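You operate a simulated robot arm through the tools that you are given. There is no shell and no other tool.

The job below is to be done with a simulated robot arm. You get a single attempt, and the scene is never put back.

JOB
Wind the rack's motor slide to the 60 mark and clamp it.
Fine: rack socket switch off first, then free the yellow clamp.

It is judged by the outcome, as a careful person would: the job done as asked, and still so three seconds after it is handed in. It fails if anything else is knocked over, pushed out of place, dropped, spilled or broken.

ROBOT AND FRAMES
A 6-joint arm with a four-finger gripper, fixed in place. Base frame: the origin is at the foot of the arm, x ahead of it, y to its left, z up. Readings come in m, degrees, newtons and seconds.
With the tool pointing down near the work surface it reaches from about 0.42 to 0.92 m from the base axis. Its first joint turns from -166.0 to 166.0 degrees. Payload 3.43 kg.
Tool frame: the origin (TCP) lies between the finger pads and is the grasp point; the fingertips stand 0.03 m ahead of it; z points along the fingers, y is the line along which they close. The gripper opens to 0.12 m. The gripper's body begins 0.085 m behind the TCP.
Orientation is that of the tool frame in the base frame, as [roll, pitch, yaw] about the fixed x, y, z axes, in that order (R = Rz(yaw) Ry(pitch) Rx(roll)). With the fingers straight down and closing along the base's y, the tool's x points along the base's -x, its y along +y and its z along -z.

CONTROLS
- The arm moves only by the tool step_arm. Its argument "commands" is a list of rows, each a list of 3 entries, a list of its own where there are three numbers: the finger opening in m, from 0 to 0.12, then the shift along the base's x, y, z in m, then the turn, a rotation vector about the base's x, y, z in rad. In form: [[claw, [dx, dy, dz], [ax, ay, az]], ...]. A call has 1 to 20 rows; each row shifts and turns the commanded pose from where the row before left it. Each row takes 0.2 s and may step no farther than 0.05 m and 8.6 degrees from the row before; otherwise, or with a gripper value out of range, the whole call is refused. A pose out of reach is approached as far as the arm can. The call stops where the force on the tool passes 40 N (or 10 N more than at its start, if that is more) or the arm is blocked; 0.2 s more then pass. The fingers move at their own pace and stop on an object; they squeeze with about 42 N. The grip force told is the motor's: it shows also when the fingers shut on nothing. Time passes only in rows, and 0.2 s behind the last, so rows that do not move let the fingers close. It gives the time, the measured TCP pose, the force on the tool (base axes), the opening and the grip force at its end, in the units of the frame above (readings bear some noise), with the torque about the TCP (base axes, N m) and any sound that the robot's microphone picked up.
- Cameras (640 x 400 px; columns grow to the right, rows downward): "scene" is fixed at [0.0486, -0.6491, 1.7795]; the picture's right is [0.40, -0.91, 0.00], its down [-0.63, -0.28, -0.73] and it looks along [0.67, 0.30, -0.68] (base axes); focal length 320 px, centre (320, 200). "wrist" rides on the gripper at [0.071, -0.017, -0.121] in the tool frame; the picture's right is [0.23, 0.97, 0.00], its down [-0.81, 0.19, -0.55] and it looks along [-0.54, 0.13, 0.83] (tool axes); focal length 275 px, centre (320, 200). There is no depth. A picture from a camera that has moved, and an enlarged one, comes with that camera's place and axes in the base frame and with its lens.
- capture(camera): a new picture of that camera. It takes no simulated time.
- slide_trunk(by): slides the trunk up (or, below 0, down) by that many m; the arm rides with it, the base frame stays. It gives what a move gives, with no picture.
- zoom(camera, box): a new picture of the part [left, top, right, bottom] of that camera's present view, enlarged. It takes no simulated time.
- job_done(): hands the job in; it is judged then, once.

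Places have to be worked out from the pictures, the camera data and where the tool is seen. Open the gripper and draw the arm clear of the work before you hand the job in, unless the task says otherwise.

The tools are called after "Request:" by a JSON object that holds its "fn" and its "kwargs". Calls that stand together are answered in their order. step_arm: Moves the arm, as the interface text tells. Its arguments: {"type":"object","properties":{"commands":{"type":"array","items":{"type":"array"}}},"required":["commands"]} The other tools are called the same way: slide_trunk (by) slides the trunk up or down; capture (camera) takes a picture; zoom (camera, box) takes an enlarged picture of a part of a camera's view; job_done () hands the job in.

At the start:

```text
time: 0.0
eef_pos: [0.4863, -0.2477, 1.411]
tcp_rot: [180.0, -0.1, 180.0]
force: [-0.6, 0.7, 0.3]
wrist_torque: [0.02, 0.01, -0.01]
width: 0.1201
gripper_force: 0.0
trunk travel left (down, up): [-0.3, 0.24]
```

scene: 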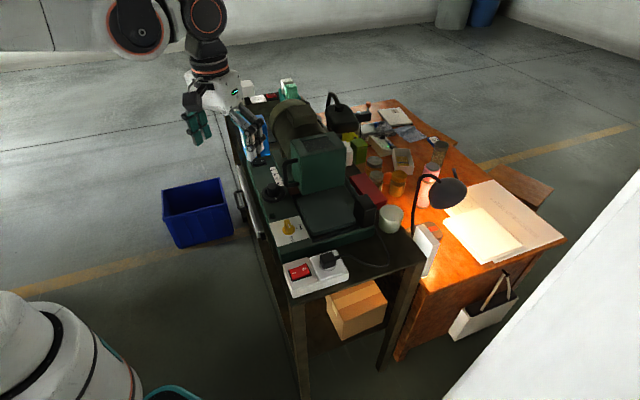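
wrist: 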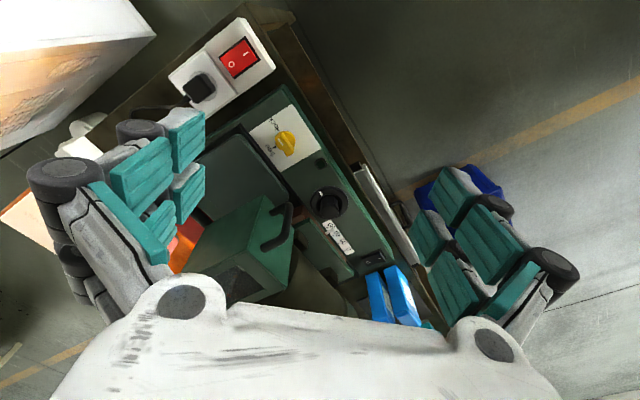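

I'll begin by looking closely at the bench: the socket with the red rocker switch, the yellow clamp, the black knob and the scale.

Request:
{"fn": "zoom", "kwargs": {"camera": "scene", "box": [220, 80, 420, 205]}}

Request:
{"fn": "zoom", "kwargs": {"camera": "scene", "box": [240, 180, 400, 300]}}

Request:
{"fn": "zoom", "kwargs": {"camera": "wrist", "box": [160, 0, 440, 175]}}

Request:
{"fn": "zoom", "kwargs": {"camera": "wrist", "box": [230, 160, 450, 320]}}

```text
3.20 times, centred on (320, 142) of scene
camera zoom: at [0.0486, -0.6491, 1.7795], right [0.4, -0.91, 0.0], down [-0.63, -0.28, -0.73], along [0.67, 0.3, -0.68], focal length 1025 px, centre (320, 384)
```

zoom: 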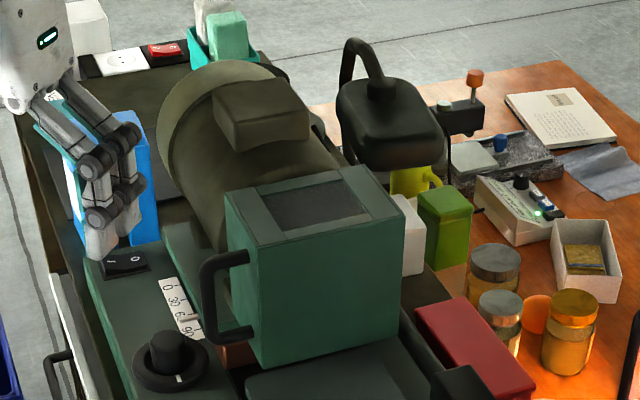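

```text
3.33 times, centred on (320, 240) of scene
camera zoom: at [0.0486, -0.6491, 1.7795], right [0.4, -0.91, 0.0], down [-0.63, -0.28, -0.73], along [0.67, 0.3, -0.68], focal length 1068 px, centre (320, 67)
```

zoom: 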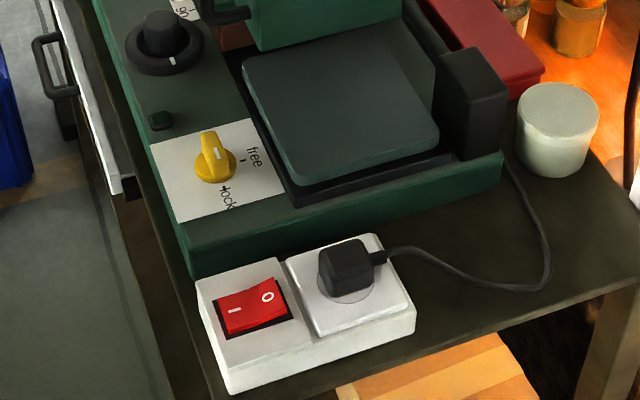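

```text
2.29 times, centred on (300, 88) of wrist
camera zoom: at [0.4163, -0.2652, 1.5327], right [-0.23, 0.97, 0.0], down [0.81, 0.19, 0.55], along [0.54, 0.13, -0.83], focal length 629 px, centre (366, 457)
```

zoom: 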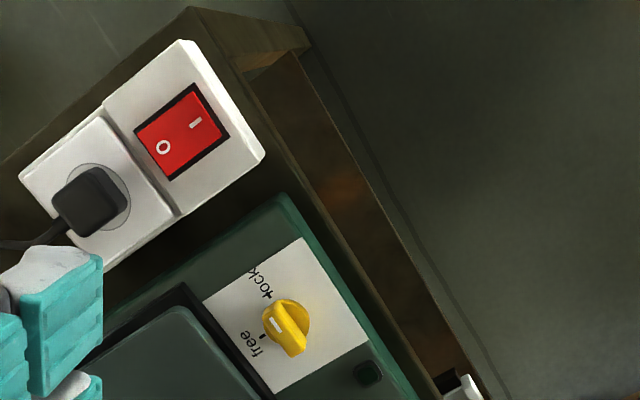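

```text
2.50 times, centred on (340, 240) of wrist
camera zoom: at [0.4163, -0.2652, 1.5327], right [-0.23, 0.97, 0.0], down [0.81, 0.19, 0.55], along [0.54, 0.13, -0.83], focal length 688 px, centre (270, 100)
```

zoom: 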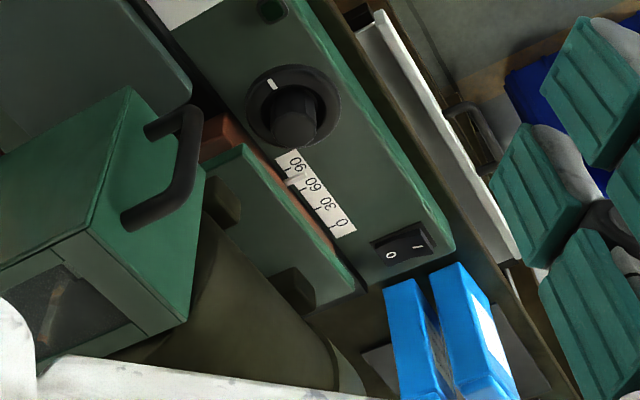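

The scene shows two sockets with red rockers (near end with a plug in it, far end by the green tub) and a black rocker on the machine. I'll zoom in further to see which socket the rack is fed from and how the scale, clamp and knob read.

Request:
{"fn": "zoom", "kwargs": {"camera": "scene", "box": [230, 75, 310, 125]}}

Request:
{"fn": "zoom", "kwargs": {"camera": "scene", "box": [255, 155, 319, 195]}}

Request:
{"fn": "zoom", "kwargs": {"camera": "scene", "box": [320, 180, 440, 255]}}

Request:
{"fn": "zoom", "kwargs": {"camera": "wrist", "box": [310, 175, 410, 270]}}

Request:
{"fn": "zoom", "kwargs": {"camera": "scene", "box": [320, 90, 440, 165]}}

```text
8.00 times, centred on (270, 100) of scene
camera zoom: at [0.0486, -0.6491, 1.7795], right [0.4, -0.91, 0.0], down [-0.63, -0.28, -0.73], along [0.67, 0.3, -0.68], focal length 2563 px, centre (720, 1000)
```

zoom: 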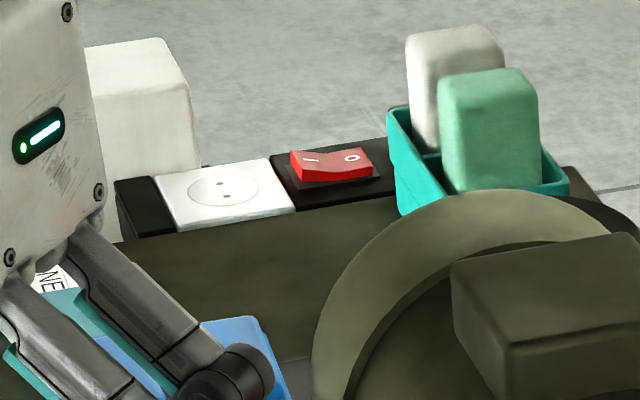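

```text
10.00 times, centred on (287, 175) of scene
camera zoom: at [0.0486, -0.6491, 1.7795], right [0.4, -0.91, 0.0], down [-0.63, -0.28, -0.73], along [0.67, 0.3, -0.68], focal length 3203 px, centre (650, 450)
```

zoom: 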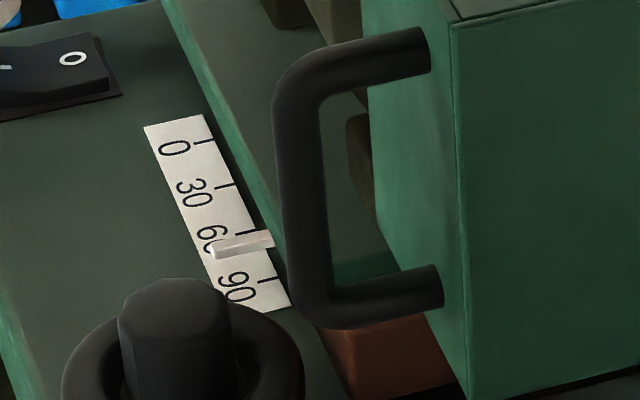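

```text
5.33 times, centred on (380, 218) of scene
camera zoom: at [0.0486, -0.6491, 1.7795], right [0.4, -0.91, 0.0], down [-0.63, -0.28, -0.73], along [0.67, 0.3, -0.68], focal length 1708 px, centre (0, 107)
```

zoom: 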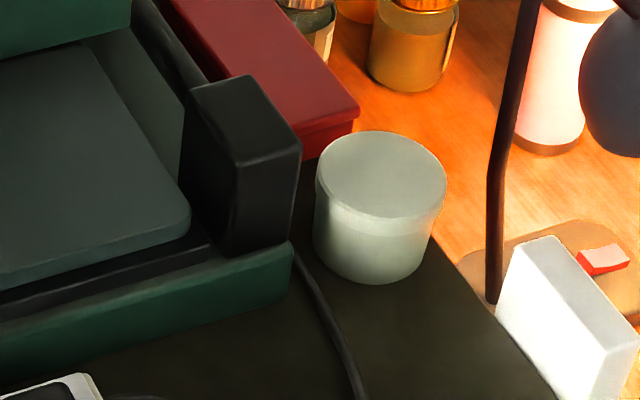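

```text
4.21 times, centred on (360, 222) of wrist
camera zoom: at [0.4163, -0.2652, 1.5327], right [-0.23, 0.97, 0.0], down [0.81, 0.19, 0.55], along [0.54, 0.13, -0.83], focal length 1159 px, centre (152, 105)
```

zoom: 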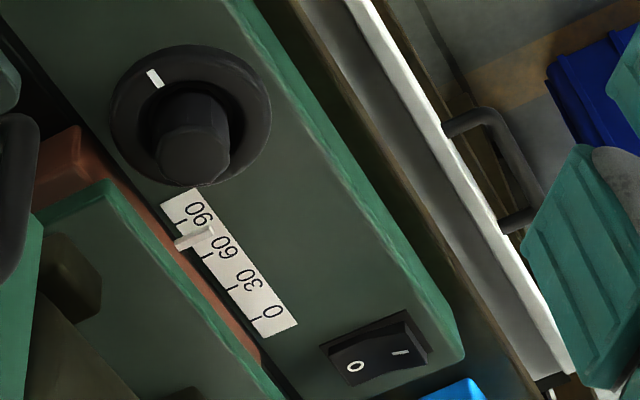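

```text
5.33 times, centred on (380, 128) of scene
camera zoom: at [0.0486, -0.6491, 1.7795], right [0.4, -0.91, 0.0], down [-0.63, -0.28, -0.73], along [0.67, 0.3, -0.68], focal length 1708 px, centre (0, 587)
```

zoom: 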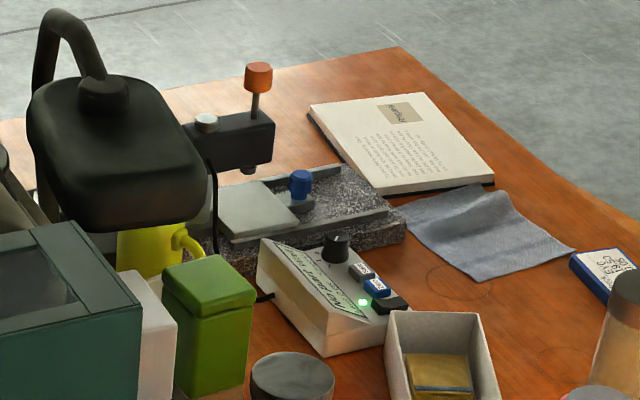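

The near socket holds a plug whose cable runs to the machine; I need the state of its rocker and the clamp's pointer, so I'll zoom tightly on each.

Request:
{"fn": "zoom", "kwargs": {"camera": "scene", "box": [280, 245, 344, 285]}}

Request:
{"fn": "zoom", "kwargs": {"camera": "scene", "box": [262, 205, 326, 245]}}

Request:
{"fn": "zoom", "kwargs": {"camera": "wrist", "box": [200, 20, 296, 80]}}

Request:
{"fn": "zoom", "kwargs": {"camera": "wrist", "box": [240, 100, 336, 160]}}

```text
10.00 times, centred on (312, 265) of scene
camera zoom: at [0.0486, -0.6491, 1.7795], right [0.4, -0.91, 0.0], down [-0.63, -0.28, -0.73], along [0.67, 0.3, -0.68], focal length 3203 px, centre (400, -450)
```

zoom: 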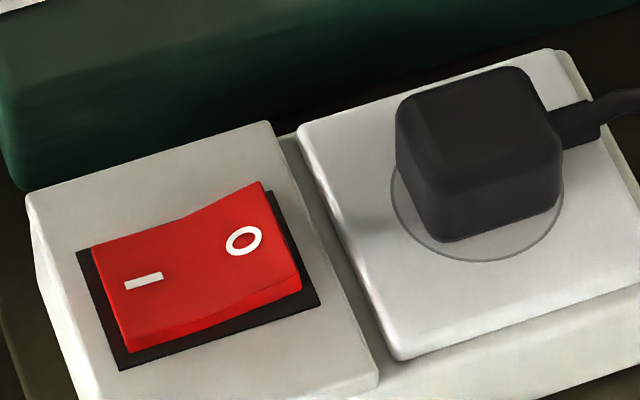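

```text
10.00 times, centred on (294, 225) of scene
camera zoom: at [0.0486, -0.6491, 1.7795], right [0.4, -0.91, 0.0], down [-0.63, -0.28, -0.73], along [0.67, 0.3, -0.68], focal length 3203 px, centre (580, -50)
```

zoom: 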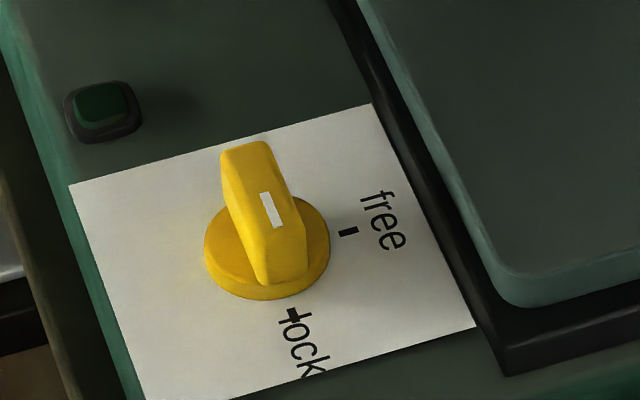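

```text
6.67 times, centred on (248, 50) of wrist
camera zoom: at [0.4163, -0.2652, 1.5327], right [-0.23, 0.97, 0.0], down [0.81, 0.19, 0.55], along [0.54, 0.13, -0.83], focal length 1835 px, centre (800, 1200)
```

zoom: 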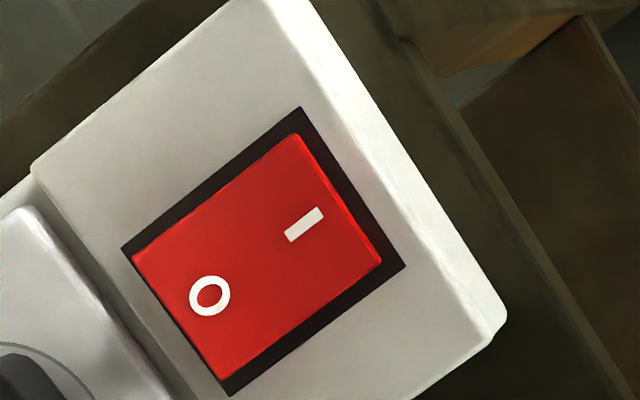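

```text
6.67 times, centred on (288, 130) of wrist
camera zoom: at [0.4163, -0.2652, 1.5327], right [-0.23, 0.97, 0.0], down [0.81, 0.19, 0.55], along [0.54, 0.13, -0.83], focal length 1835 px, centre (533, 667)
```

zoom: 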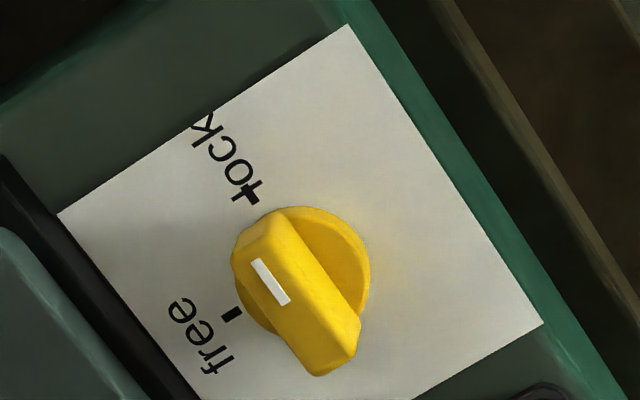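

Near rocker has its O end raised, so it is ON; the clamp bar points at "lock", and the pointer reads about 68. I place the rocker's O end near (0.515, -0.392, 1.024), so I'll close the fingers, turn the tool -45° to line up with the bench, and move above it at a safe height.

Request:
{"fn": "step_arm", "kwargs": {"commands": [[0.0, [0.005, -0.024, -0.02], [0, 0, -0.1309]], [0.0, [0.005, -0.024, -0.02], [0, 0, -0.1309]], [0.0, [0.005, -0.024, -0.02], [0, 0, -0.1309]], [0.0, [0.005, -0.024, -0.02], [0, 0, -0.1309]], [0.0, [0.005, -0.024, -0.02], [0, 0, -0.1309]], [0.0, [0.004, -0.022, -0.02], [0, 0, -0.1309]], [0.0, [0, 0, 0], [0, 0, 0]]]}}

Request:
{"fn": "capture", "kwargs": {"camera": "scene"}}

Request:
{"fn": "capture", "kwargs": {"camera": "wrist"}}

```text
time: 1.6
eef_pos: [0.516, -0.3894, 1.2921]
tcp_rot: [-180.0, -0.1, 134.9]
force: [0.1, 0.8, 0.4]
wrist_torque: [0.02, 0.0, -0.05]
width: 0.0
gripper_force: 33.4
trunk travel left (down, up): [-0.3, 0.24]
```

```text
taken
```

scene: 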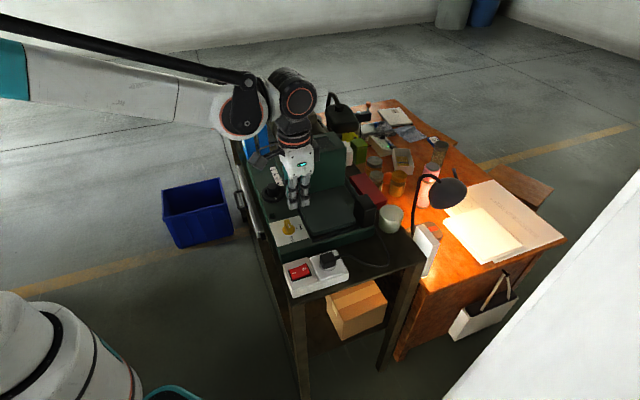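

```text
taken
camera wrist: at [0.4539, -0.351, 1.4131], right [0.53, 0.85, 0.0], down [0.71, -0.44, 0.55], along [0.47, -0.29, -0.83], focal length 275 px, centre (320, 200)
```

wrist: 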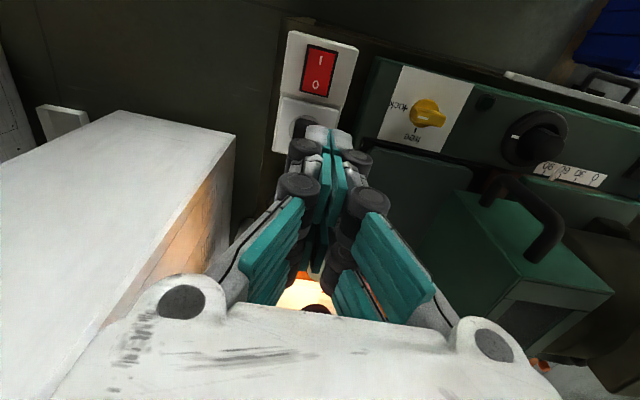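

The tool is now over the rocker area. I'll zoom on the wrist view to triangulate the rocker's O end, the clamp and the hand wheel more precisely.

Request:
{"fn": "zoom", "kwargs": {"camera": "wrist", "box": [270, 25, 366, 85]}}

Request:
{"fn": "zoom", "kwargs": {"camera": "wrist", "box": [270, 25, 430, 125]}}

Request:
{"fn": "zoom", "kwargs": {"camera": "wrist", "box": [380, 60, 620, 210]}}

Request:
{"fn": "zoom", "kwargs": {"camera": "scene", "box": [240, 110, 400, 210]}}

```text
6.67 times, centred on (318, 55) of wrist
camera zoom: at [0.4539, -0.351, 1.4131], right [0.53, 0.85, 0.0], down [0.71, -0.44, 0.55], along [0.47, -0.29, -0.83], focal length 1835 px, centre (333, 1167)
```

zoom: 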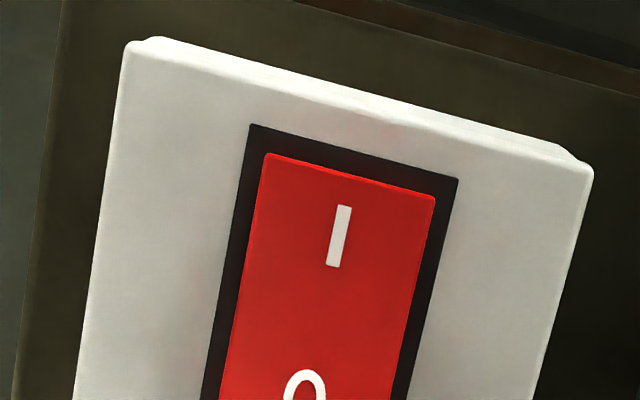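

```text
4.00 times, centred on (350, 75) of wrist
camera zoom: at [0.4539, -0.351, 1.4131], right [0.53, 0.85, 0.0], down [0.71, -0.44, 0.55], along [0.47, -0.29, -0.83], focal length 1101 px, centre (200, 700)
```

zoom: 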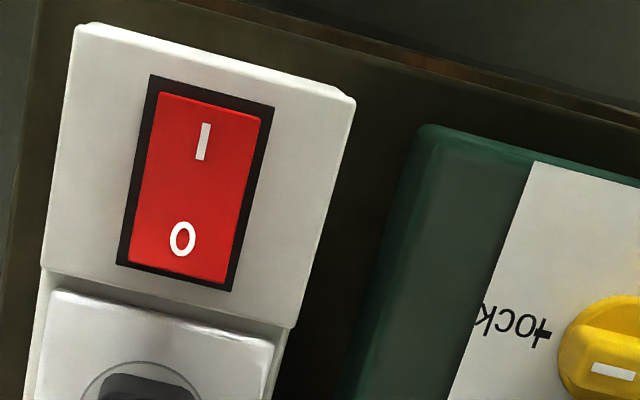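

```text
2.67 times, centred on (500, 135) of wrist
camera zoom: at [0.4539, -0.351, 1.4131], right [0.53, 0.85, 0.0], down [0.71, -0.44, 0.55], along [0.47, -0.29, -0.83], focal length 734 px, centre (-160, 373)
```

zoom: 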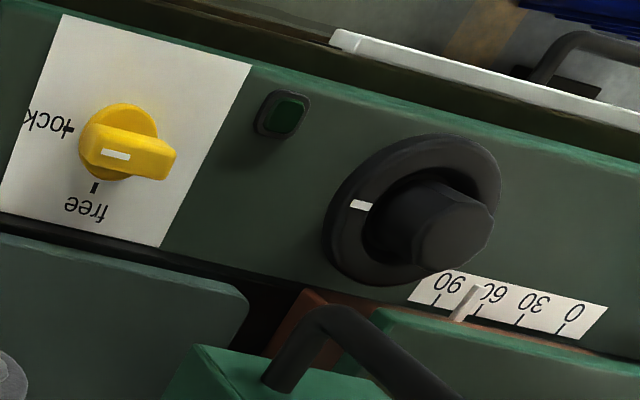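

```text
4.00 times, centred on (320, 160) of scene
camera zoom: at [0.0486, -0.6491, 1.7795], right [0.4, -0.91, 0.0], down [-0.63, -0.28, -0.73], along [0.67, 0.3, -0.68], focal length 1281 px, centre (320, 360)
```

zoom: 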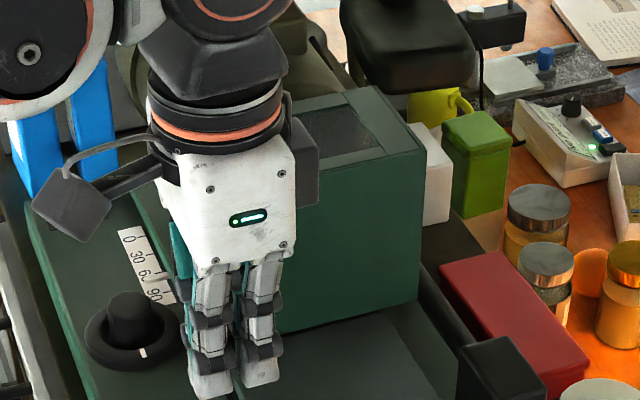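

Both views agree on the rocker: centre about (0.504, -0.385), O end about (0.515, -0.394), z about 1.022. I'll lower the closed fingertips to about 2 cm above the O side and check by picture.

Request:
{"fn": "step_arm", "kwargs": {"commands": [[0.0, [-0.0005, -0.0025, -0.04], [0, 0, 0]], [0.0, [-0.0005, -0.0025, -0.04], [0, 0, 0]], [0.0, [0, 0, -0.04], [0, 0, 0]], [0.0, [0, 0, -0.04], [0, 0, 0]], [0.0, [0, 0, -0.03], [0, 0, 0]], [0.0, [0, 0, -0.025], [0, 0, 0]], [0.0, [0, 0, 0], [0, 0, 0]]]}}

Request:
{"fn": "zoom", "kwargs": {"camera": "scene", "box": [240, 180, 400, 300]}}

Request:
{"fn": "capture", "kwargs": {"camera": "wrist"}}

```text
time: 3.2
eef_pos: [0.5164, -0.3952, 1.0776]
tcp_rot: [-180.0, 0.0, 135.0]
force: [0.1, 0.2, 0.3]
wrist_torque: [-0.01, -0.02, -0.01]
width: 0.0
gripper_force: 33.8
trunk travel left (down, up): [-0.3, 0.24]
```

```text
3.33 times, centred on (320, 240) of scene
camera zoom: at [0.0486, -0.6491, 1.7795], right [0.4, -0.91, 0.0], down [-0.63, -0.28, -0.73], along [0.67, 0.3, -0.68], focal length 1068 px, centre (320, 67)
```

zoom: 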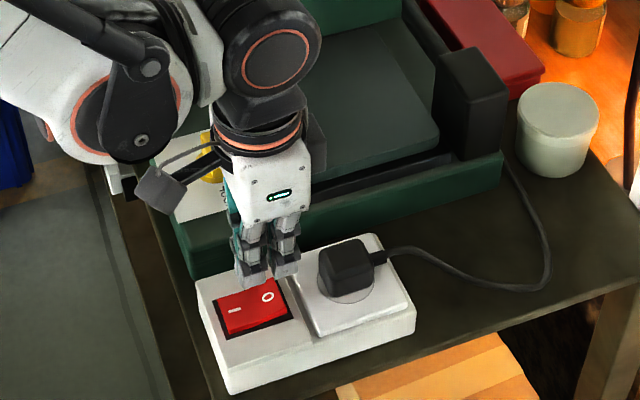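

```text
taken
camera wrist: at [0.4534, -0.3571, 1.1986], right [0.53, 0.85, 0.0], down [0.71, -0.44, 0.55], along [0.47, -0.29, -0.83], focal length 275 px, centre (320, 200)
```

wrist: 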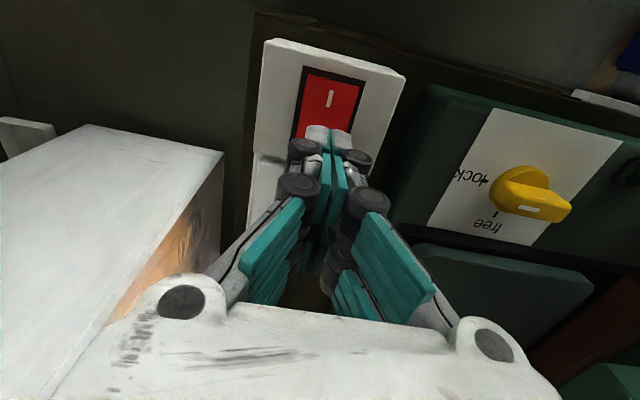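

The fingertips (z about 1.048) sit over the O half, with the I half visible beyond them. I'll press down in small steps until the rocker clicks over.

Request:
{"fn": "step_arm", "kwargs": {"commands": [[0.0, [-0.001, 0.0005, -0.012], [0, 0, 0]], [0.0, [0, 0, -0.004], [0, 0, 0]], [0.0, [0, 0, -0.003], [0, 0, 0]], [0.0, [0, 0, -0.002], [0, 0, 0]], [0.0, [0, 0, -0.002], [0, 0, 0]]]}}

```text
time: 4.4
eef_pos: [0.5152, -0.395, 1.0551]
tcp_rot: [180.0, 0.0, 135.0]
force: [-0.2, 0.3, -0.5]
wrist_torque: [-0.01, 0.03, 0.01]
width: 0.0
gripper_force: 33.8
trunk travel left (down, up): [-0.3, 0.24]
```

No contact yet at fingertip z about 1.025. I'll continue pressing down in 2 mm steps.

Request:
{"fn": "step_arm", "kwargs": {"commands": [[0.0, [0, 0, -0.002], [0, 0, 0]], [0.0, [0, 0, -0.002], [0, 0, 0]], [0.0, [0, 0, -0.002], [0, 0, 0]]]}}

Request:
{"fn": "zoom", "kwargs": {"camera": "scene", "box": [280, 235, 344, 285]}}

```text
time: 5.2
eef_pos: [0.5153, -0.396, 1.0478]
tcp_rot: [-180.0, 0.0, 135.0]
force: [0.6, 0.3, -0.3]
wrist_torque: [-0.01, -0.03, 0.01]
width: 0.0001
gripper_force: 33.8
trunk travel left (down, up): [-0.3, 0.24]
```

```text
8.00 times, centred on (312, 260) of scene
camera zoom: at [0.0486, -0.6491, 1.7795], right [0.4, -0.91, 0.0], down [-0.63, -0.28, -0.73], along [0.67, 0.3, -0.68], focal length 2563 px, centre (384, -280)
```

zoom: 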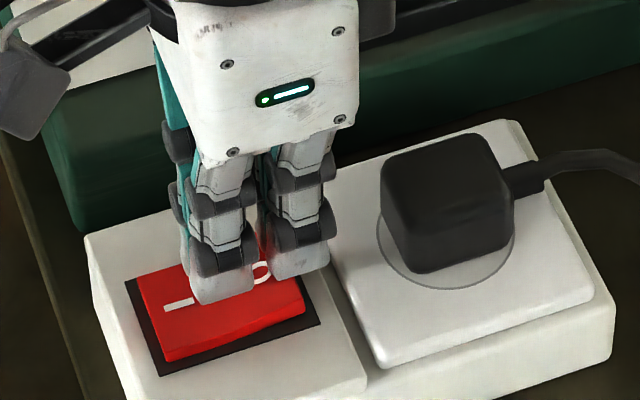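

Still no contact; in this view each finger shows two prongs side by side with the O visible between them. I'll zoom in tighter to see exactly how the tips sit relative to the rocker.

Request:
{"fn": "zoom", "kwargs": {"camera": "scene", "box": [288, 240, 336, 280]}}

Request:
{"fn": "zoom", "kwargs": {"camera": "wrist", "box": [260, 40, 420, 160]}}

```text
10.00 times, centred on (312, 260) of scene
camera zoom: at [0.0486, -0.6491, 1.7795], right [0.4, -0.91, 0.0], down [-0.63, -0.28, -0.73], along [0.67, 0.3, -0.68], focal length 3203 px, centre (400, -400)
```

zoom: 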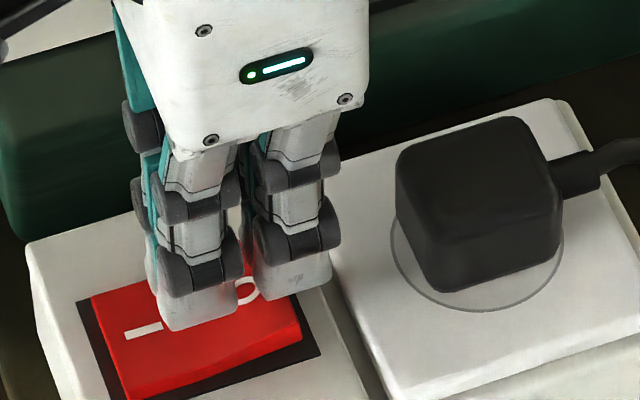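

```text
3.33 times, centred on (340, 100) of wrist
camera zoom: at [0.4527, -0.3562, 1.1687], right [0.53, 0.85, 0.0], down [0.71, -0.44, 0.55], along [0.47, -0.29, -0.83], focal length 918 px, centre (253, 533)
```

zoom: 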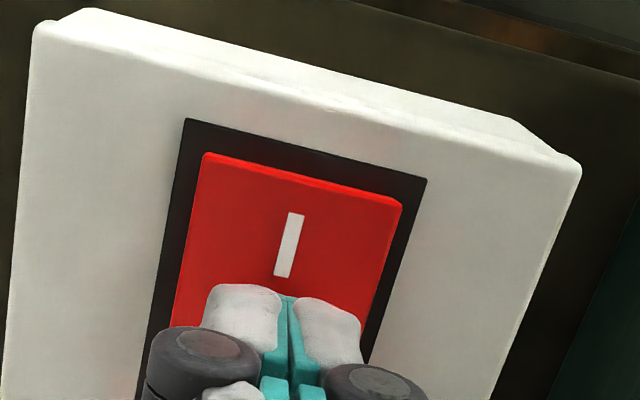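

The rocker hasn't moved yet and there's no contact force. I'll keep lowering in 2 mm steps, watching force and sound.

Request:
{"fn": "step_arm", "kwargs": {"commands": [[0.0, [0, 0, -0.002], [0, 0, 0]], [0.0, [0, 0, -0.002], [0, 0, 0]]]}}

Request:
{"fn": "zoom", "kwargs": {"camera": "scene", "box": [288, 240, 336, 280]}}

```text
time: 5.8
eef_pos: [0.5154, -0.3948, 1.0431]
tcp_rot: [180.0, 0.1, 135.0]
force: [0.8, -0.4, 1.0]
wrist_torque: [0.01, -0.04, -0.03]
width: 0.0001
gripper_force: 33.6
trunk travel left (down, up): [-0.3, 0.24]
```

```text
10.00 times, centred on (312, 260) of scene
camera zoom: at [0.0486, -0.6491, 1.7795], right [0.4, -0.91, 0.0], down [-0.63, -0.28, -0.73], along [0.67, 0.3, -0.68], focal length 3203 px, centre (400, -400)
```

zoom: 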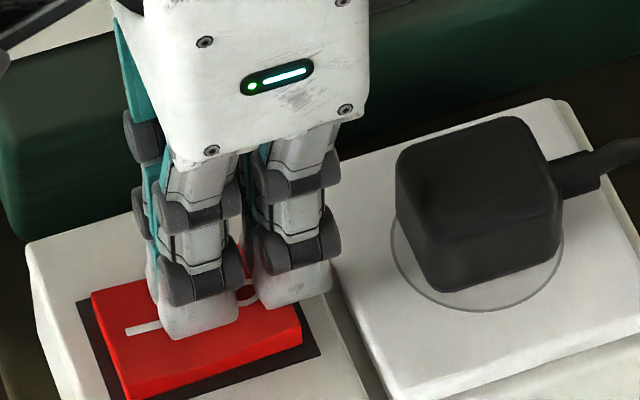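

Still free at fingertip z about 1.013, so the rocker must be slightly lower than estimated. Continuing down gently.

Request:
{"fn": "step_arm", "kwargs": {"commands": [[0.0, [0, 0, -0.002], [0, 0, 0]], [0.0, [0, 0, -0.002], [0, 0, 0]]]}}

Request:
{"fn": "zoom", "kwargs": {"camera": "scene", "box": [288, 240, 336, 280]}}

```text
time: 6.5
eef_pos: [0.515, -0.3946, 1.0419]
tcp_rot: [-180.0, 0.1, 135.0]
force: [-1.1, 0.9, 22.4]
wrist_torque: [0.2, 0.29, 0.02]
width: 0.0061
gripper_force: 34.4
trunk travel left (down, up): [-0.3, 0.24]
heard: click, click, click
stopped in row 2: the force on the tool passed its limit at 43 N (the readings are from after the stop); the commanded pose is now the measured one
```

```text
10.00 times, centred on (312, 260) of scene
camera zoom: at [0.0486, -0.6491, 1.7795], right [0.4, -0.91, 0.0], down [-0.63, -0.28, -0.73], along [0.67, 0.3, -0.68], focal length 3203 px, centre (400, -400)
```

zoom: 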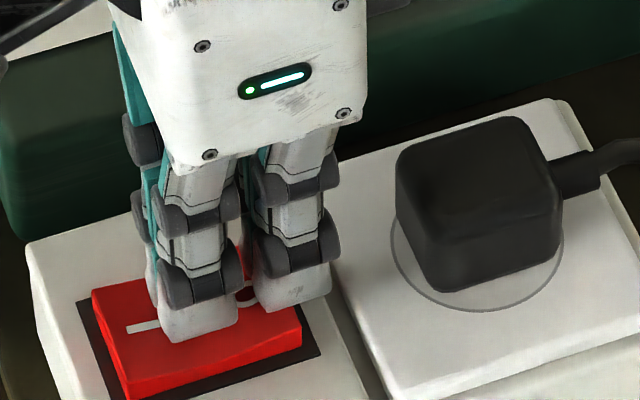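

I heard three clicks and got contact, so the state is ambiguous. I'll lift straight up and look at the rocker.

Request:
{"fn": "step_arm", "kwargs": {"commands": [[0.0, [0, 0, 0.01], [0, 0, 0]], [0.0, [0, 0, 0.04], [0, 0, 0]], [0.0, [0, 0, 0.05], [0, 0, 0]], [0.0, [0, 0, 0.05], [0, 0, 0]], [0.0, [0, 0, 0], [0, 0, 0]]]}}

Request:
{"fn": "zoom", "kwargs": {"camera": "scene", "box": [280, 245, 344, 285]}}

Request:
{"fn": "zoom", "kwargs": {"camera": "wrist", "box": [250, 20, 410, 120]}}

```text
time: 7.7
eef_pos: [0.5148, -0.3951, 1.1918]
tcp_rot: [-180.0, 0.1, 135.0]
force: [0.1, 0.3, -0.1]
wrist_torque: [0.01, -0.01, -0.01]
width: 0.0
gripper_force: 33.0
trunk travel left (down, up): [-0.3, 0.24]
heard: click
```

```text
10.00 times, centred on (312, 265) of scene
camera zoom: at [0.0486, -0.6491, 1.7795], right [0.4, -0.91, 0.0], down [-0.63, -0.28, -0.73], along [0.67, 0.3, -0.68], focal length 3203 px, centre (400, -450)
```

zoom: 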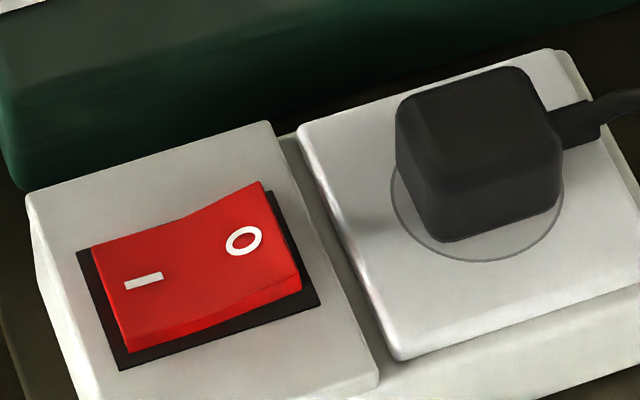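

```text
4.00 times, centred on (330, 70) of wrist
camera zoom: at [0.4532, -0.3564, 1.3127], right [0.53, 0.85, 0.0], down [0.71, -0.44, 0.55], along [0.47, -0.29, -0.83], focal length 1101 px, centre (280, 720)
```

zoom: 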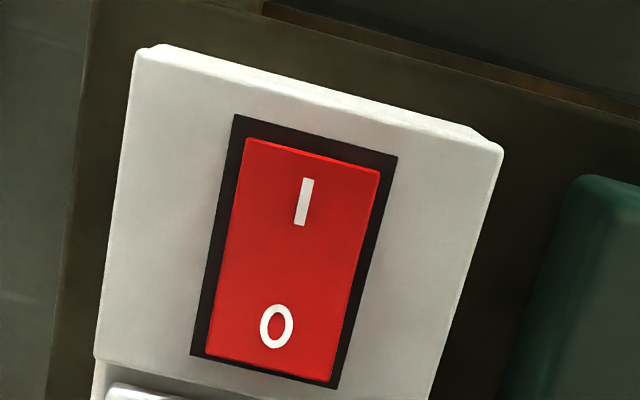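

The rocker sprang back to ON. The contact torque shows only the inner prong touched (near the rocker's pivot), so the fingers' twin prongs span the rocker lengthwise. I'll turn the tool another -90° so the prongs line up across the rocker's width and press only its O half.

Request:
{"fn": "step_arm", "kwargs": {"commands": [[0.0, [0.0014, -0.0015, 0], [0, 0, -0.1428]], [0.0, [0, 0, 0], [0, 0, -0.1428]], [0.0, [0, 0, 0], [0, 0, -0.1428]], [0.0, [0, 0, 0], [0, 0, -0.1428]], [0.0, [0, 0, 0], [0, 0, -0.1428]], [0.0, [0, 0, 0], [0, 0, -0.1428]], [0.0, [0, 0, 0], [0, 0, -0.1428]], [0.0, [0, 0, 0], [0, 0, -0.1428]], [0.0, [0, 0, 0], [0, 0, -0.1428]], [0.0, [0, 0, 0], [0, 0, -0.1428]], [0.0, [0, 0, 0], [0, 0, -0.1428]], [0.0, [0, 0, 0], [0, 0, 0]]]}}

Request:
{"fn": "capture", "kwargs": {"camera": "scene"}}

Request:
{"fn": "capture", "kwargs": {"camera": "wrist"}}

```text
time: 10.3
eef_pos: [0.5166, -0.3959, 1.1899]
tcp_rot: [179.9, 0.2, 44.9]
force: [-0.4, -0.5, 0.1]
wrist_torque: [-0.01, 0.0, 0.01]
width: 0.0
gripper_force: 33.4
trunk travel left (down, up): [-0.3, 0.24]
```

```text
taken
```

scene: 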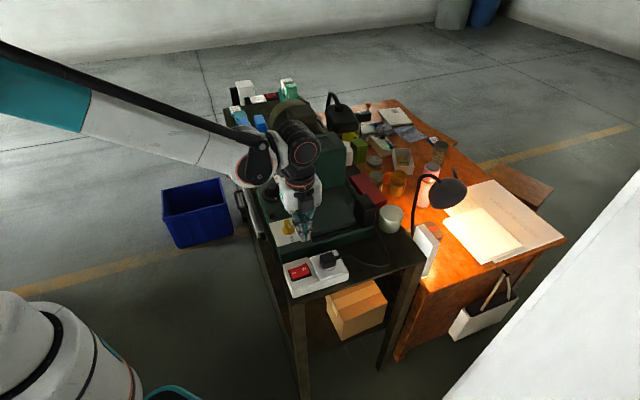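

```text
taken
camera wrist: at [0.556, -0.3341, 1.3115], right [0.85, -0.53, 0.0], down [-0.44, -0.71, 0.55], along [-0.29, -0.47, -0.83], focal length 275 px, centre (320, 200)
```

wrist: 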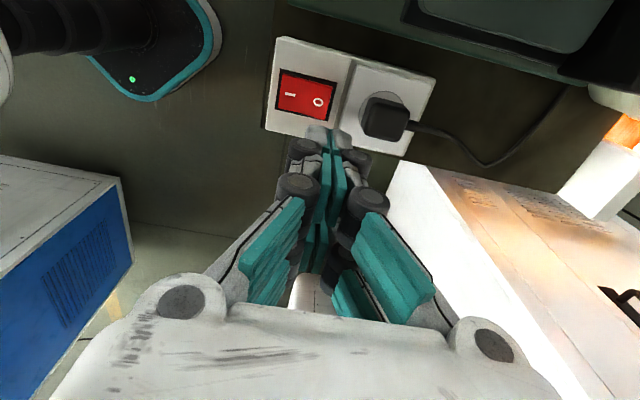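

The orientation is right. I'll lower to just above the O half (fingertips about z 1.03) and check the alignment.

Request:
{"fn": "step_arm", "kwargs": {"commands": [[0.0, [0, -0.0005, -0.04], [0, 0, 0]], [0.0, [0, 0, -0.04], [0, 0, 0]], [0.0, [0, 0, -0.03], [0, 0, 0]], [0.0, [0, 0, -0.02], [0, 0, 0]], [0.0, [0, 0, 0], [0, 0, 0]]]}}

Request:
{"fn": "zoom", "kwargs": {"camera": "scene", "box": [280, 235, 344, 285]}}

Request:
{"fn": "zoom", "kwargs": {"camera": "wrist", "box": [240, 40, 440, 165]}}

```text
time: 11.5
eef_pos: [0.5162, -0.3973, 1.0604]
tcp_rot: [-179.9, 0.1, 45.0]
force: [0.1, 0.0, -0.4]
wrist_torque: [0.02, -0.03, 0.01]
width: 0.0
gripper_force: 33.2
trunk travel left (down, up): [-0.3, 0.24]
```

```text
8.00 times, centred on (312, 260) of scene
camera zoom: at [0.0486, -0.6491, 1.7795], right [0.4, -0.91, 0.0], down [-0.63, -0.28, -0.73], along [0.67, 0.3, -0.68], focal length 2563 px, centre (384, -280)
```

zoom: 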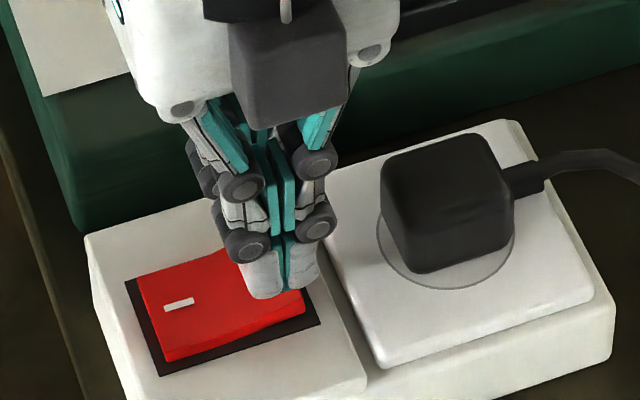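

```text
3.20 times, centred on (340, 102) of wrist
camera zoom: at [0.5562, -0.3348, 1.1816], right [0.85, -0.53, 0.0], down [-0.44, -0.71, 0.55], along [-0.29, -0.47, -0.83], focal length 881 px, centre (256, 512)
```

zoom: 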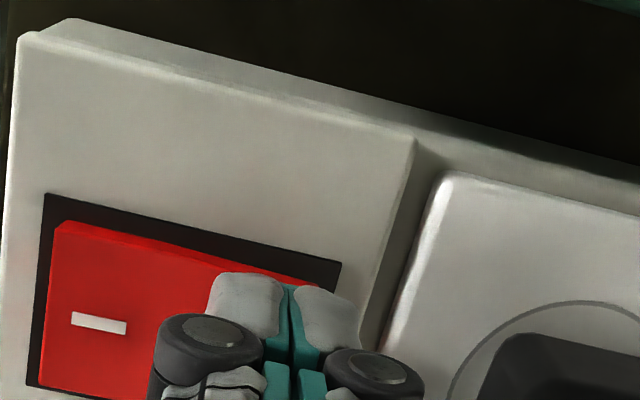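

The tips cover the O half, slightly toward its outer end. I'll shift 2 mm inward and press down in small steps.

Request:
{"fn": "step_arm", "kwargs": {"commands": [[0.0, [-0.0012, 0.0012, -0.006], [0, 0, 0]], [0.0, [0, 0, -0.003], [0, 0, 0]], [0.0, [0, 0, -0.002], [0, 0, 0]], [0.0, [0, 0, -0.002], [0, 0, 0]], [0.0, [0, 0, -0.002], [0, 0, 0]]]}}

Request:
{"fn": "zoom", "kwargs": {"camera": "scene", "box": [280, 235, 344, 285]}}

```text
time: 12.7
eef_pos: [0.517, -0.3969, 1.0456]
tcp_rot: [180.0, 0.2, 44.9]
force: [0.4, 0.3, 0.2]
wrist_torque: [0.0, 0.01, -0.02]
width: 0.0
gripper_force: 33.0
trunk travel left (down, up): [-0.3, 0.24]
```

```text
8.00 times, centred on (312, 260) of scene
camera zoom: at [0.0486, -0.6491, 1.7795], right [0.4, -0.91, 0.0], down [-0.63, -0.28, -0.73], along [0.67, 0.3, -0.68], focal length 2563 px, centre (384, -280)
```

zoom: 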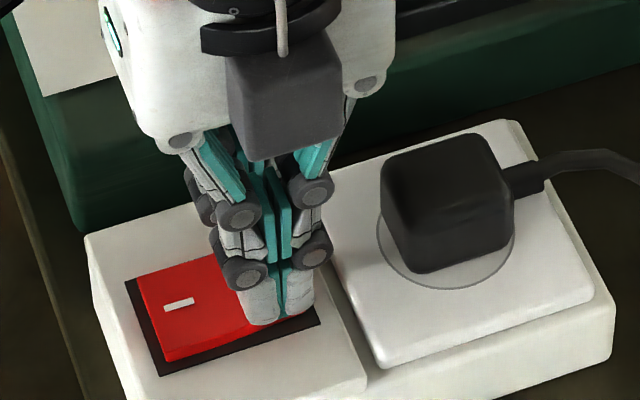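

No contact yet at fingertip z about 1.016. Continuing down in smaller steps.

Request:
{"fn": "step_arm", "kwargs": {"commands": [[0.0, [-0.0005, 0.0005, -0.0015], [0, 0, 0]], [0.0, [0, 0, -0.0015], [0, 0, 0]], [0.0, [0, 0, -0.0015], [0, 0, 0]]]}}

Request:
{"fn": "zoom", "kwargs": {"camera": "scene", "box": [280, 235, 344, 285]}}

```text
time: 13.5
eef_pos: [0.5163, -0.3951, 1.0411]
tcp_rot: [-179.9, 0.0, 45.0]
force: [2.8, -1.8, 9.4]
wrist_torque: [0.01, -0.03, -0.02]
width: 0.0002
gripper_force: 33.5
trunk travel left (down, up): [-0.3, 0.24]
heard: click
```

```text
8.00 times, centred on (312, 260) of scene
camera zoom: at [0.0486, -0.6491, 1.7795], right [0.4, -0.91, 0.0], down [-0.63, -0.28, -0.73], along [0.67, 0.3, -0.68], focal length 2563 px, centre (384, -280)
```

zoom: 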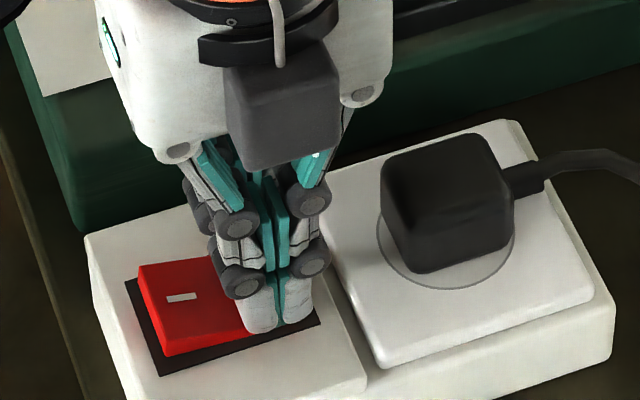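

A single click and the I end is now raised. I'll lift straight up and confirm it stays off.

Request:
{"fn": "step_arm", "kwargs": {"commands": [[0.0, [0, 0, 0.005], [0, 0, 0]], [0.0, [0, 0, 0.035], [0, 0, 0]], [0.0, [0, 0, 0.05], [0, 0, 0]], [0.0, [0, 0, 0.05], [0, 0, 0]], [0.0, [0, 0, 0], [0, 0, 0]]]}}

Request:
{"fn": "zoom", "kwargs": {"camera": "scene", "box": [280, 245, 344, 285]}}

Request:
{"fn": "capture", "kwargs": {"camera": "wrist"}}

```text
time: 14.7
eef_pos: [0.5153, -0.3959, 1.1815]
tcp_rot: [179.9, 0.1, 45.0]
force: [-0.5, -0.7, -0.7]
wrist_torque: [0.01, -0.04, 0.0]
width: 0.0001
gripper_force: 32.9
trunk travel left (down, up): [-0.3, 0.24]
```

```text
10.00 times, centred on (312, 265) of scene
camera zoom: at [0.0486, -0.6491, 1.7795], right [0.4, -0.91, 0.0], down [-0.63, -0.28, -0.73], along [0.67, 0.3, -0.68], focal length 3203 px, centre (400, -450)
```

zoom: 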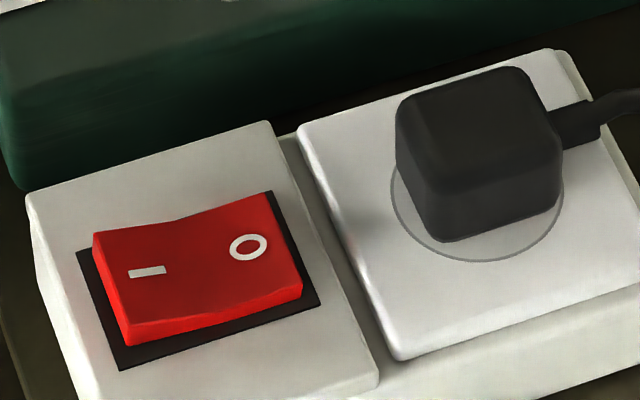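

```text
taken
camera wrist: at [0.5541, -0.3349, 1.3019], right [0.85, -0.53, 0.0], down [-0.44, -0.71, 0.55], along [-0.29, -0.47, -0.83], focal length 275 px, centre (320, 200)
```

wrist: 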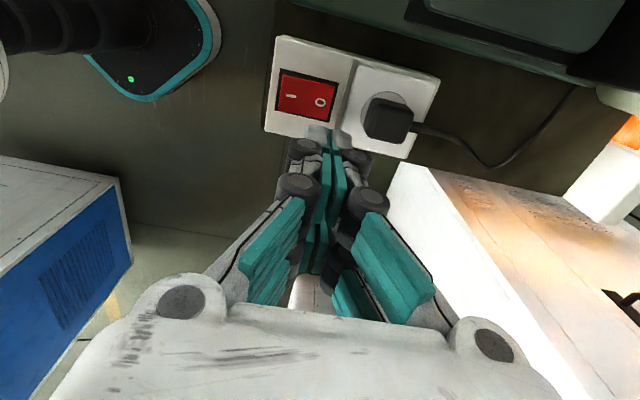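

The rack socket switch is now off and stays so. From the ticks I place the clamp axis at about (0.628, -0.285), panel z about 1.012, bar top about 1.045, bar lying along the lock direction; the present tool yaw (closing across the bar) suits it. I'll move above it with the fingers opened to 4 cm.

Request:
{"fn": "step_arm", "kwargs": {"commands": [[0.04, [0.0225, 0.0222, 0.0], [0, 0, 0]], [0.04, [0.0225, 0.0222, 0.0], [0, 0, 0]], [0.04, [0.0225, 0.0222, -0.01], [0, 0, 0]], [0.04, [0.0225, 0.0222, -0.01], [0, 0, 0]], [0.04, [0.0227, 0.0221, -0.02], [0, 0, 0]], [0.04, [0, 0, 0], [0, 0, 0]]]}}

Request:
{"fn": "capture", "kwargs": {"camera": "scene"}}

Request:
{"fn": "zoom", "kwargs": {"camera": "scene", "box": [256, 185, 336, 235]}}

Request:
{"fn": "capture", "kwargs": {"camera": "wrist"}}

```text
time: 16.1
eef_pos: [0.6281, -0.2846, 1.1415]
tcp_rot: [179.9, 0.1, 45.0]
force: [0.1, -0.3, 0.0]
wrist_torque: [0.02, 0.03, -0.01]
width: 0.04
gripper_force: 0.1
trunk travel left (down, up): [-0.3, 0.24]
```

```text
taken
```

scene: 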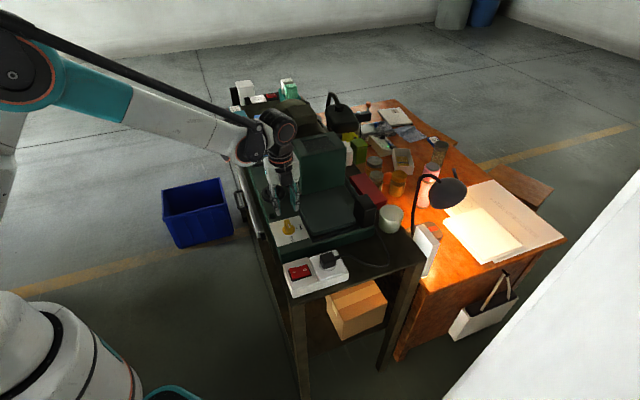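

```text
8.00 times, centred on (296, 210) of scene
camera zoom: at [0.0486, -0.6491, 1.7795], right [0.4, -0.91, 0.0], down [-0.63, -0.28, -0.73], along [0.67, 0.3, -0.68], focal length 2563 px, centre (512, 120)
```

zoom: 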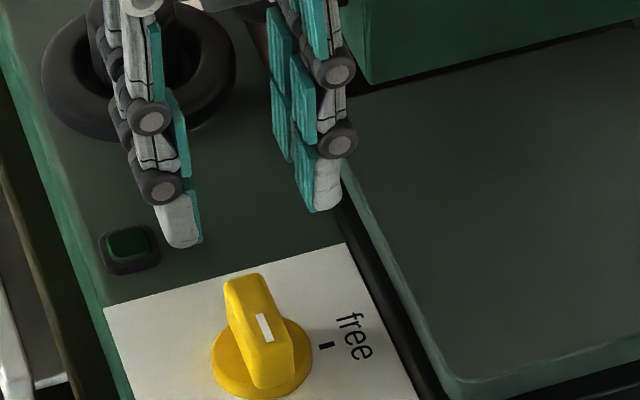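

```text
taken
camera wrist: at [0.6669, -0.2211, 1.2623], right [0.85, -0.53, 0.0], down [-0.44, -0.71, 0.55], along [-0.29, -0.47, -0.83], focal length 275 px, centre (320, 200)
```

wrist: 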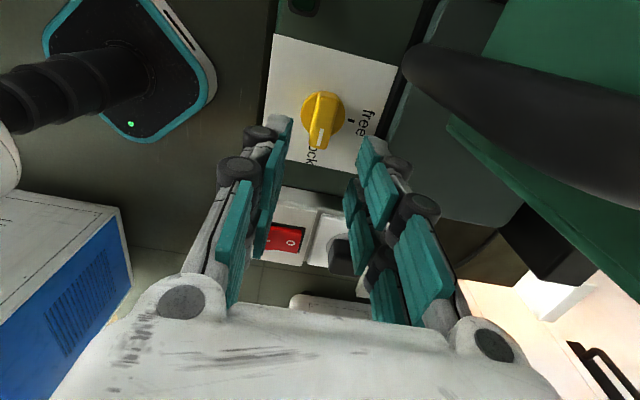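

The wrist view reveals the box's vertical handle bar near (0.688, -0.253), z 1.13–1.23, only about 7 cm from the clamp axis, so a 90° pinch-turn would swing the gripper body or camera into it. I'll back off and turn the tool by +180° (camera toward the near end), with fingers closed, so I can push the clamp bar round like a lever and view the machine from the near end.

Request:
{"fn": "step_arm", "kwargs": {"commands": [[0.0, [-0.02, -0.02, 0.03], [0, 0, 0]], [0.0, [-0.02, -0.02, 0.035], [0, 0, 0]], [0.0, [-0.02, -0.02, 0.035], [0, 0, 0]], [0.0, [0, 0, 0.02], [0, 0, 0.145]], [0.0, [0, 0, 0.02], [0, 0, 0.145]], [0.0, [0, 0, 0.02], [0, 0, 0.145]], [0.0, [0, 0, 0], [0, 0, 0.145]], [0.0, [0, 0, 0], [0, 0, 0.145]], [0.0, [0, 0, 0], [0, 0, 0.145]], [0.0, [0, 0, 0], [0, 0, 0.145]], [0.0, [0, 0, 0], [0, 0, 0.145]], [0.0, [0, 0, 0], [0, 0, 0.145]], [0.0, [0, 0, 0], [0, 0, 0.145]], [0.0, [0, 0, 0], [0, 0, 0.1208]], [0.0, [0, 0, 0], [0, 0, 0]]]}}

Request:
{"fn": "capture", "kwargs": {"camera": "scene"}}

Request:
{"fn": "capture", "kwargs": {"camera": "wrist"}}

```text
time: 19.3
eef_pos: [0.5688, -0.3442, 1.302]
tcp_rot: [180.0, 0.1, 135.1]
force: [-0.8, -0.3, 0.2]
wrist_torque: [0.01, 0.02, -0.02]
width: 0.0
gripper_force: 33.0
trunk travel left (down, up): [-0.3, 0.24]
```

```text
taken
```

scene: 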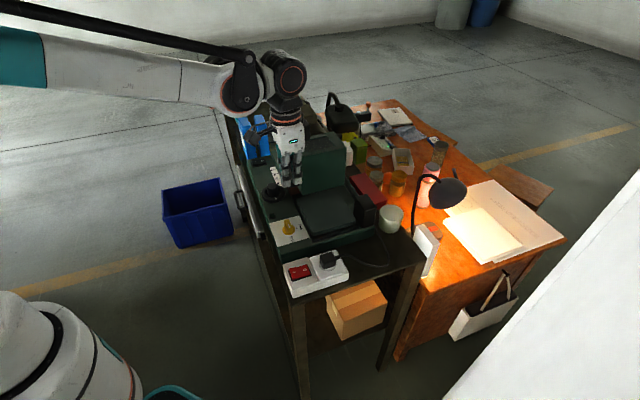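

```text
taken
camera wrist: at [0.5059, -0.3062, 1.4222], right [0.52, 0.85, 0.0], down [0.71, -0.44, 0.55], along [0.47, -0.29, -0.83], focal length 275 px, centre (320, 200)
```

wrist: 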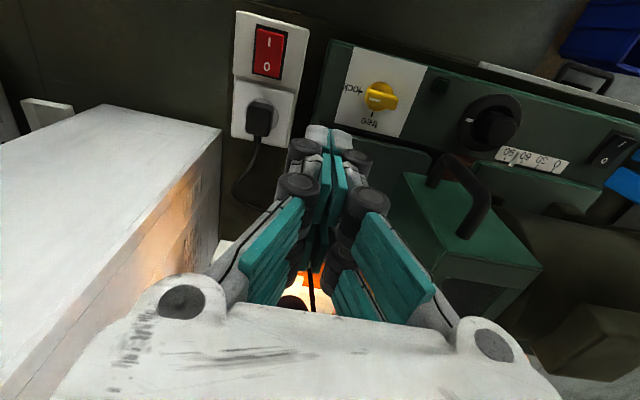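

Halfway round with all clear. I'll finish the remaining +90° turn and look at the machine from the near end.

Request:
{"fn": "step_arm", "kwargs": {"commands": [[0.0, [0, 0, 0], [0, 0, 0.1426]], [0.0, [0, 0, 0], [0, 0, 0.1426]], [0.0, [0, 0, 0], [0, 0, 0.1426]], [0.0, [0, 0, 0], [0, 0, 0.1426]], [0.0, [0, 0, 0], [0, 0, 0.1426]], [0.0, [0, 0, 0], [0, 0, 0.1426]], [0.0, [0, 0, 0], [0, 0, 0.1426]], [0.0, [0, 0, 0], [0, 0, 0.1426]], [0.0, [0, 0, 0], [0, 0, 0.1426]], [0.0, [0, 0, 0], [0, 0, 0.1426]], [0.0, [0, 0, 0], [0, 0, 0.1426]], [0.0, [0, 0, 0], [0, 0, 0]]]}}

Request:
{"fn": "capture", "kwargs": {"camera": "wrist"}}

Request:
{"fn": "zoom", "kwargs": {"camera": "wrist", "box": [160, 0, 420, 162]}}

```text
time: 21.9
eef_pos: [0.5689, -0.3436, 1.3013]
tcp_rot: [179.9, 0.1, -135.0]
force: [-0.1, 0.5, 0.0]
wrist_torque: [0.01, 0.03, -0.05]
width: 0.0002
gripper_force: 33.4
trunk travel left (down, up): [-0.3, 0.24]
```

```text
taken
camera wrist: at [0.5296, -0.4073, 1.422], right [-0.85, 0.53, 0.0], down [0.44, 0.71, 0.55], along [0.29, 0.47, -0.83], focal length 275 px, centre (320, 200)
```

wrist: 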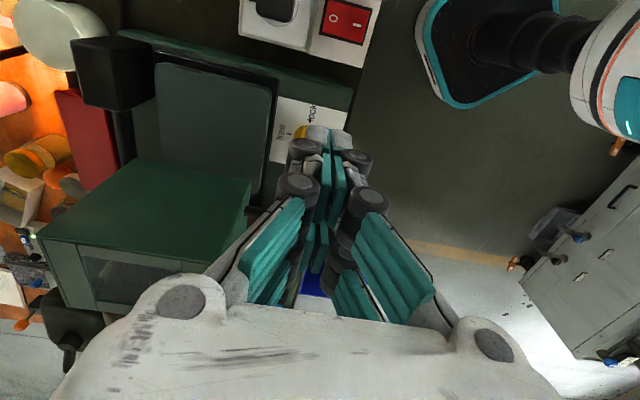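

```text
2.46 times, centred on (290, 81) of wrist
camera zoom: at [0.5296, -0.4073, 1.422], right [-0.85, 0.53, 0.0], down [0.44, 0.71, 0.55], along [0.29, 0.47, -0.83], focal length 678 px, centre (394, 493)
```

zoom: 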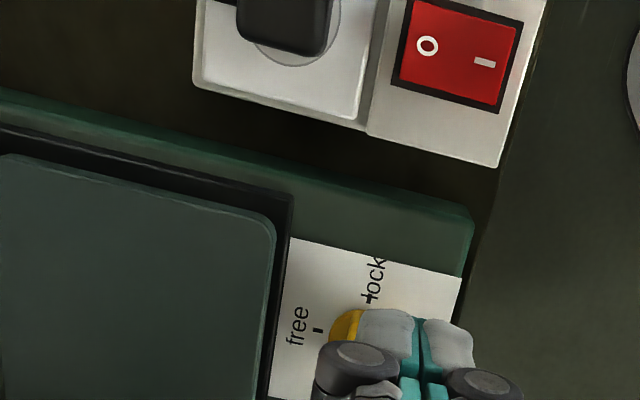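

From this viewpoint the ticks give the clamp axis at about (0.630, -0.285), agreeing with the earlier estimates. I'll take close looks at the knob's profile before lowering beside it.

Request:
{"fn": "zoom", "kwargs": {"camera": "scene", "box": [270, 210, 310, 240]}}

Request:
{"fn": "zoom", "kwargs": {"camera": "scene", "box": [240, 120, 360, 195]}}

```text
13.33 times, centred on (290, 225) of scene
camera zoom: at [0.0486, -0.6491, 1.7795], right [0.4, -0.91, 0.0], down [-0.63, -0.28, -0.73], along [0.67, 0.3, -0.68], focal length 4271 px, centre (720, -133)
```

zoom: 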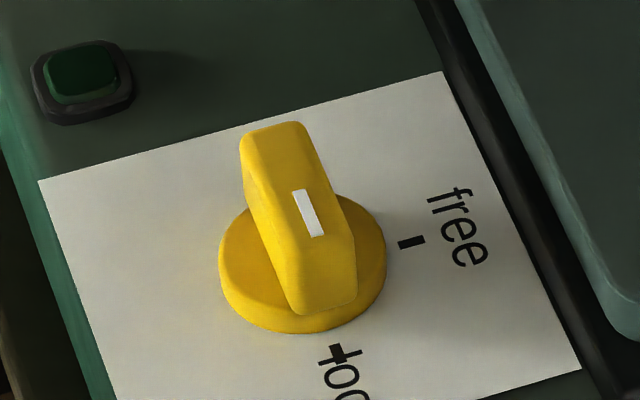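

```text
5.33 times, centred on (300, 158) of scene
camera zoom: at [0.0486, -0.6491, 1.7795], right [0.4, -0.91, 0.0], down [-0.63, -0.28, -0.73], along [0.67, 0.3, -0.68], focal length 1708 px, centre (427, 427)
```

zoom: 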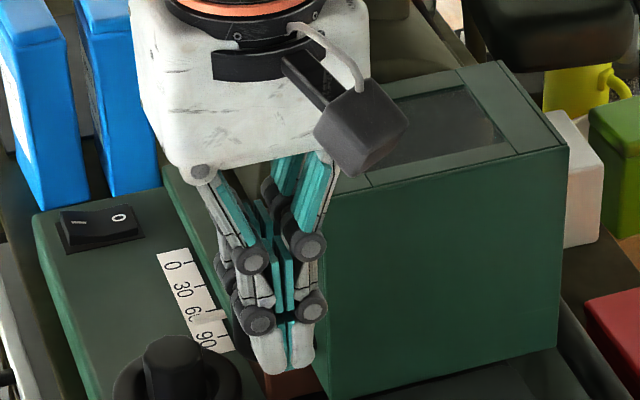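

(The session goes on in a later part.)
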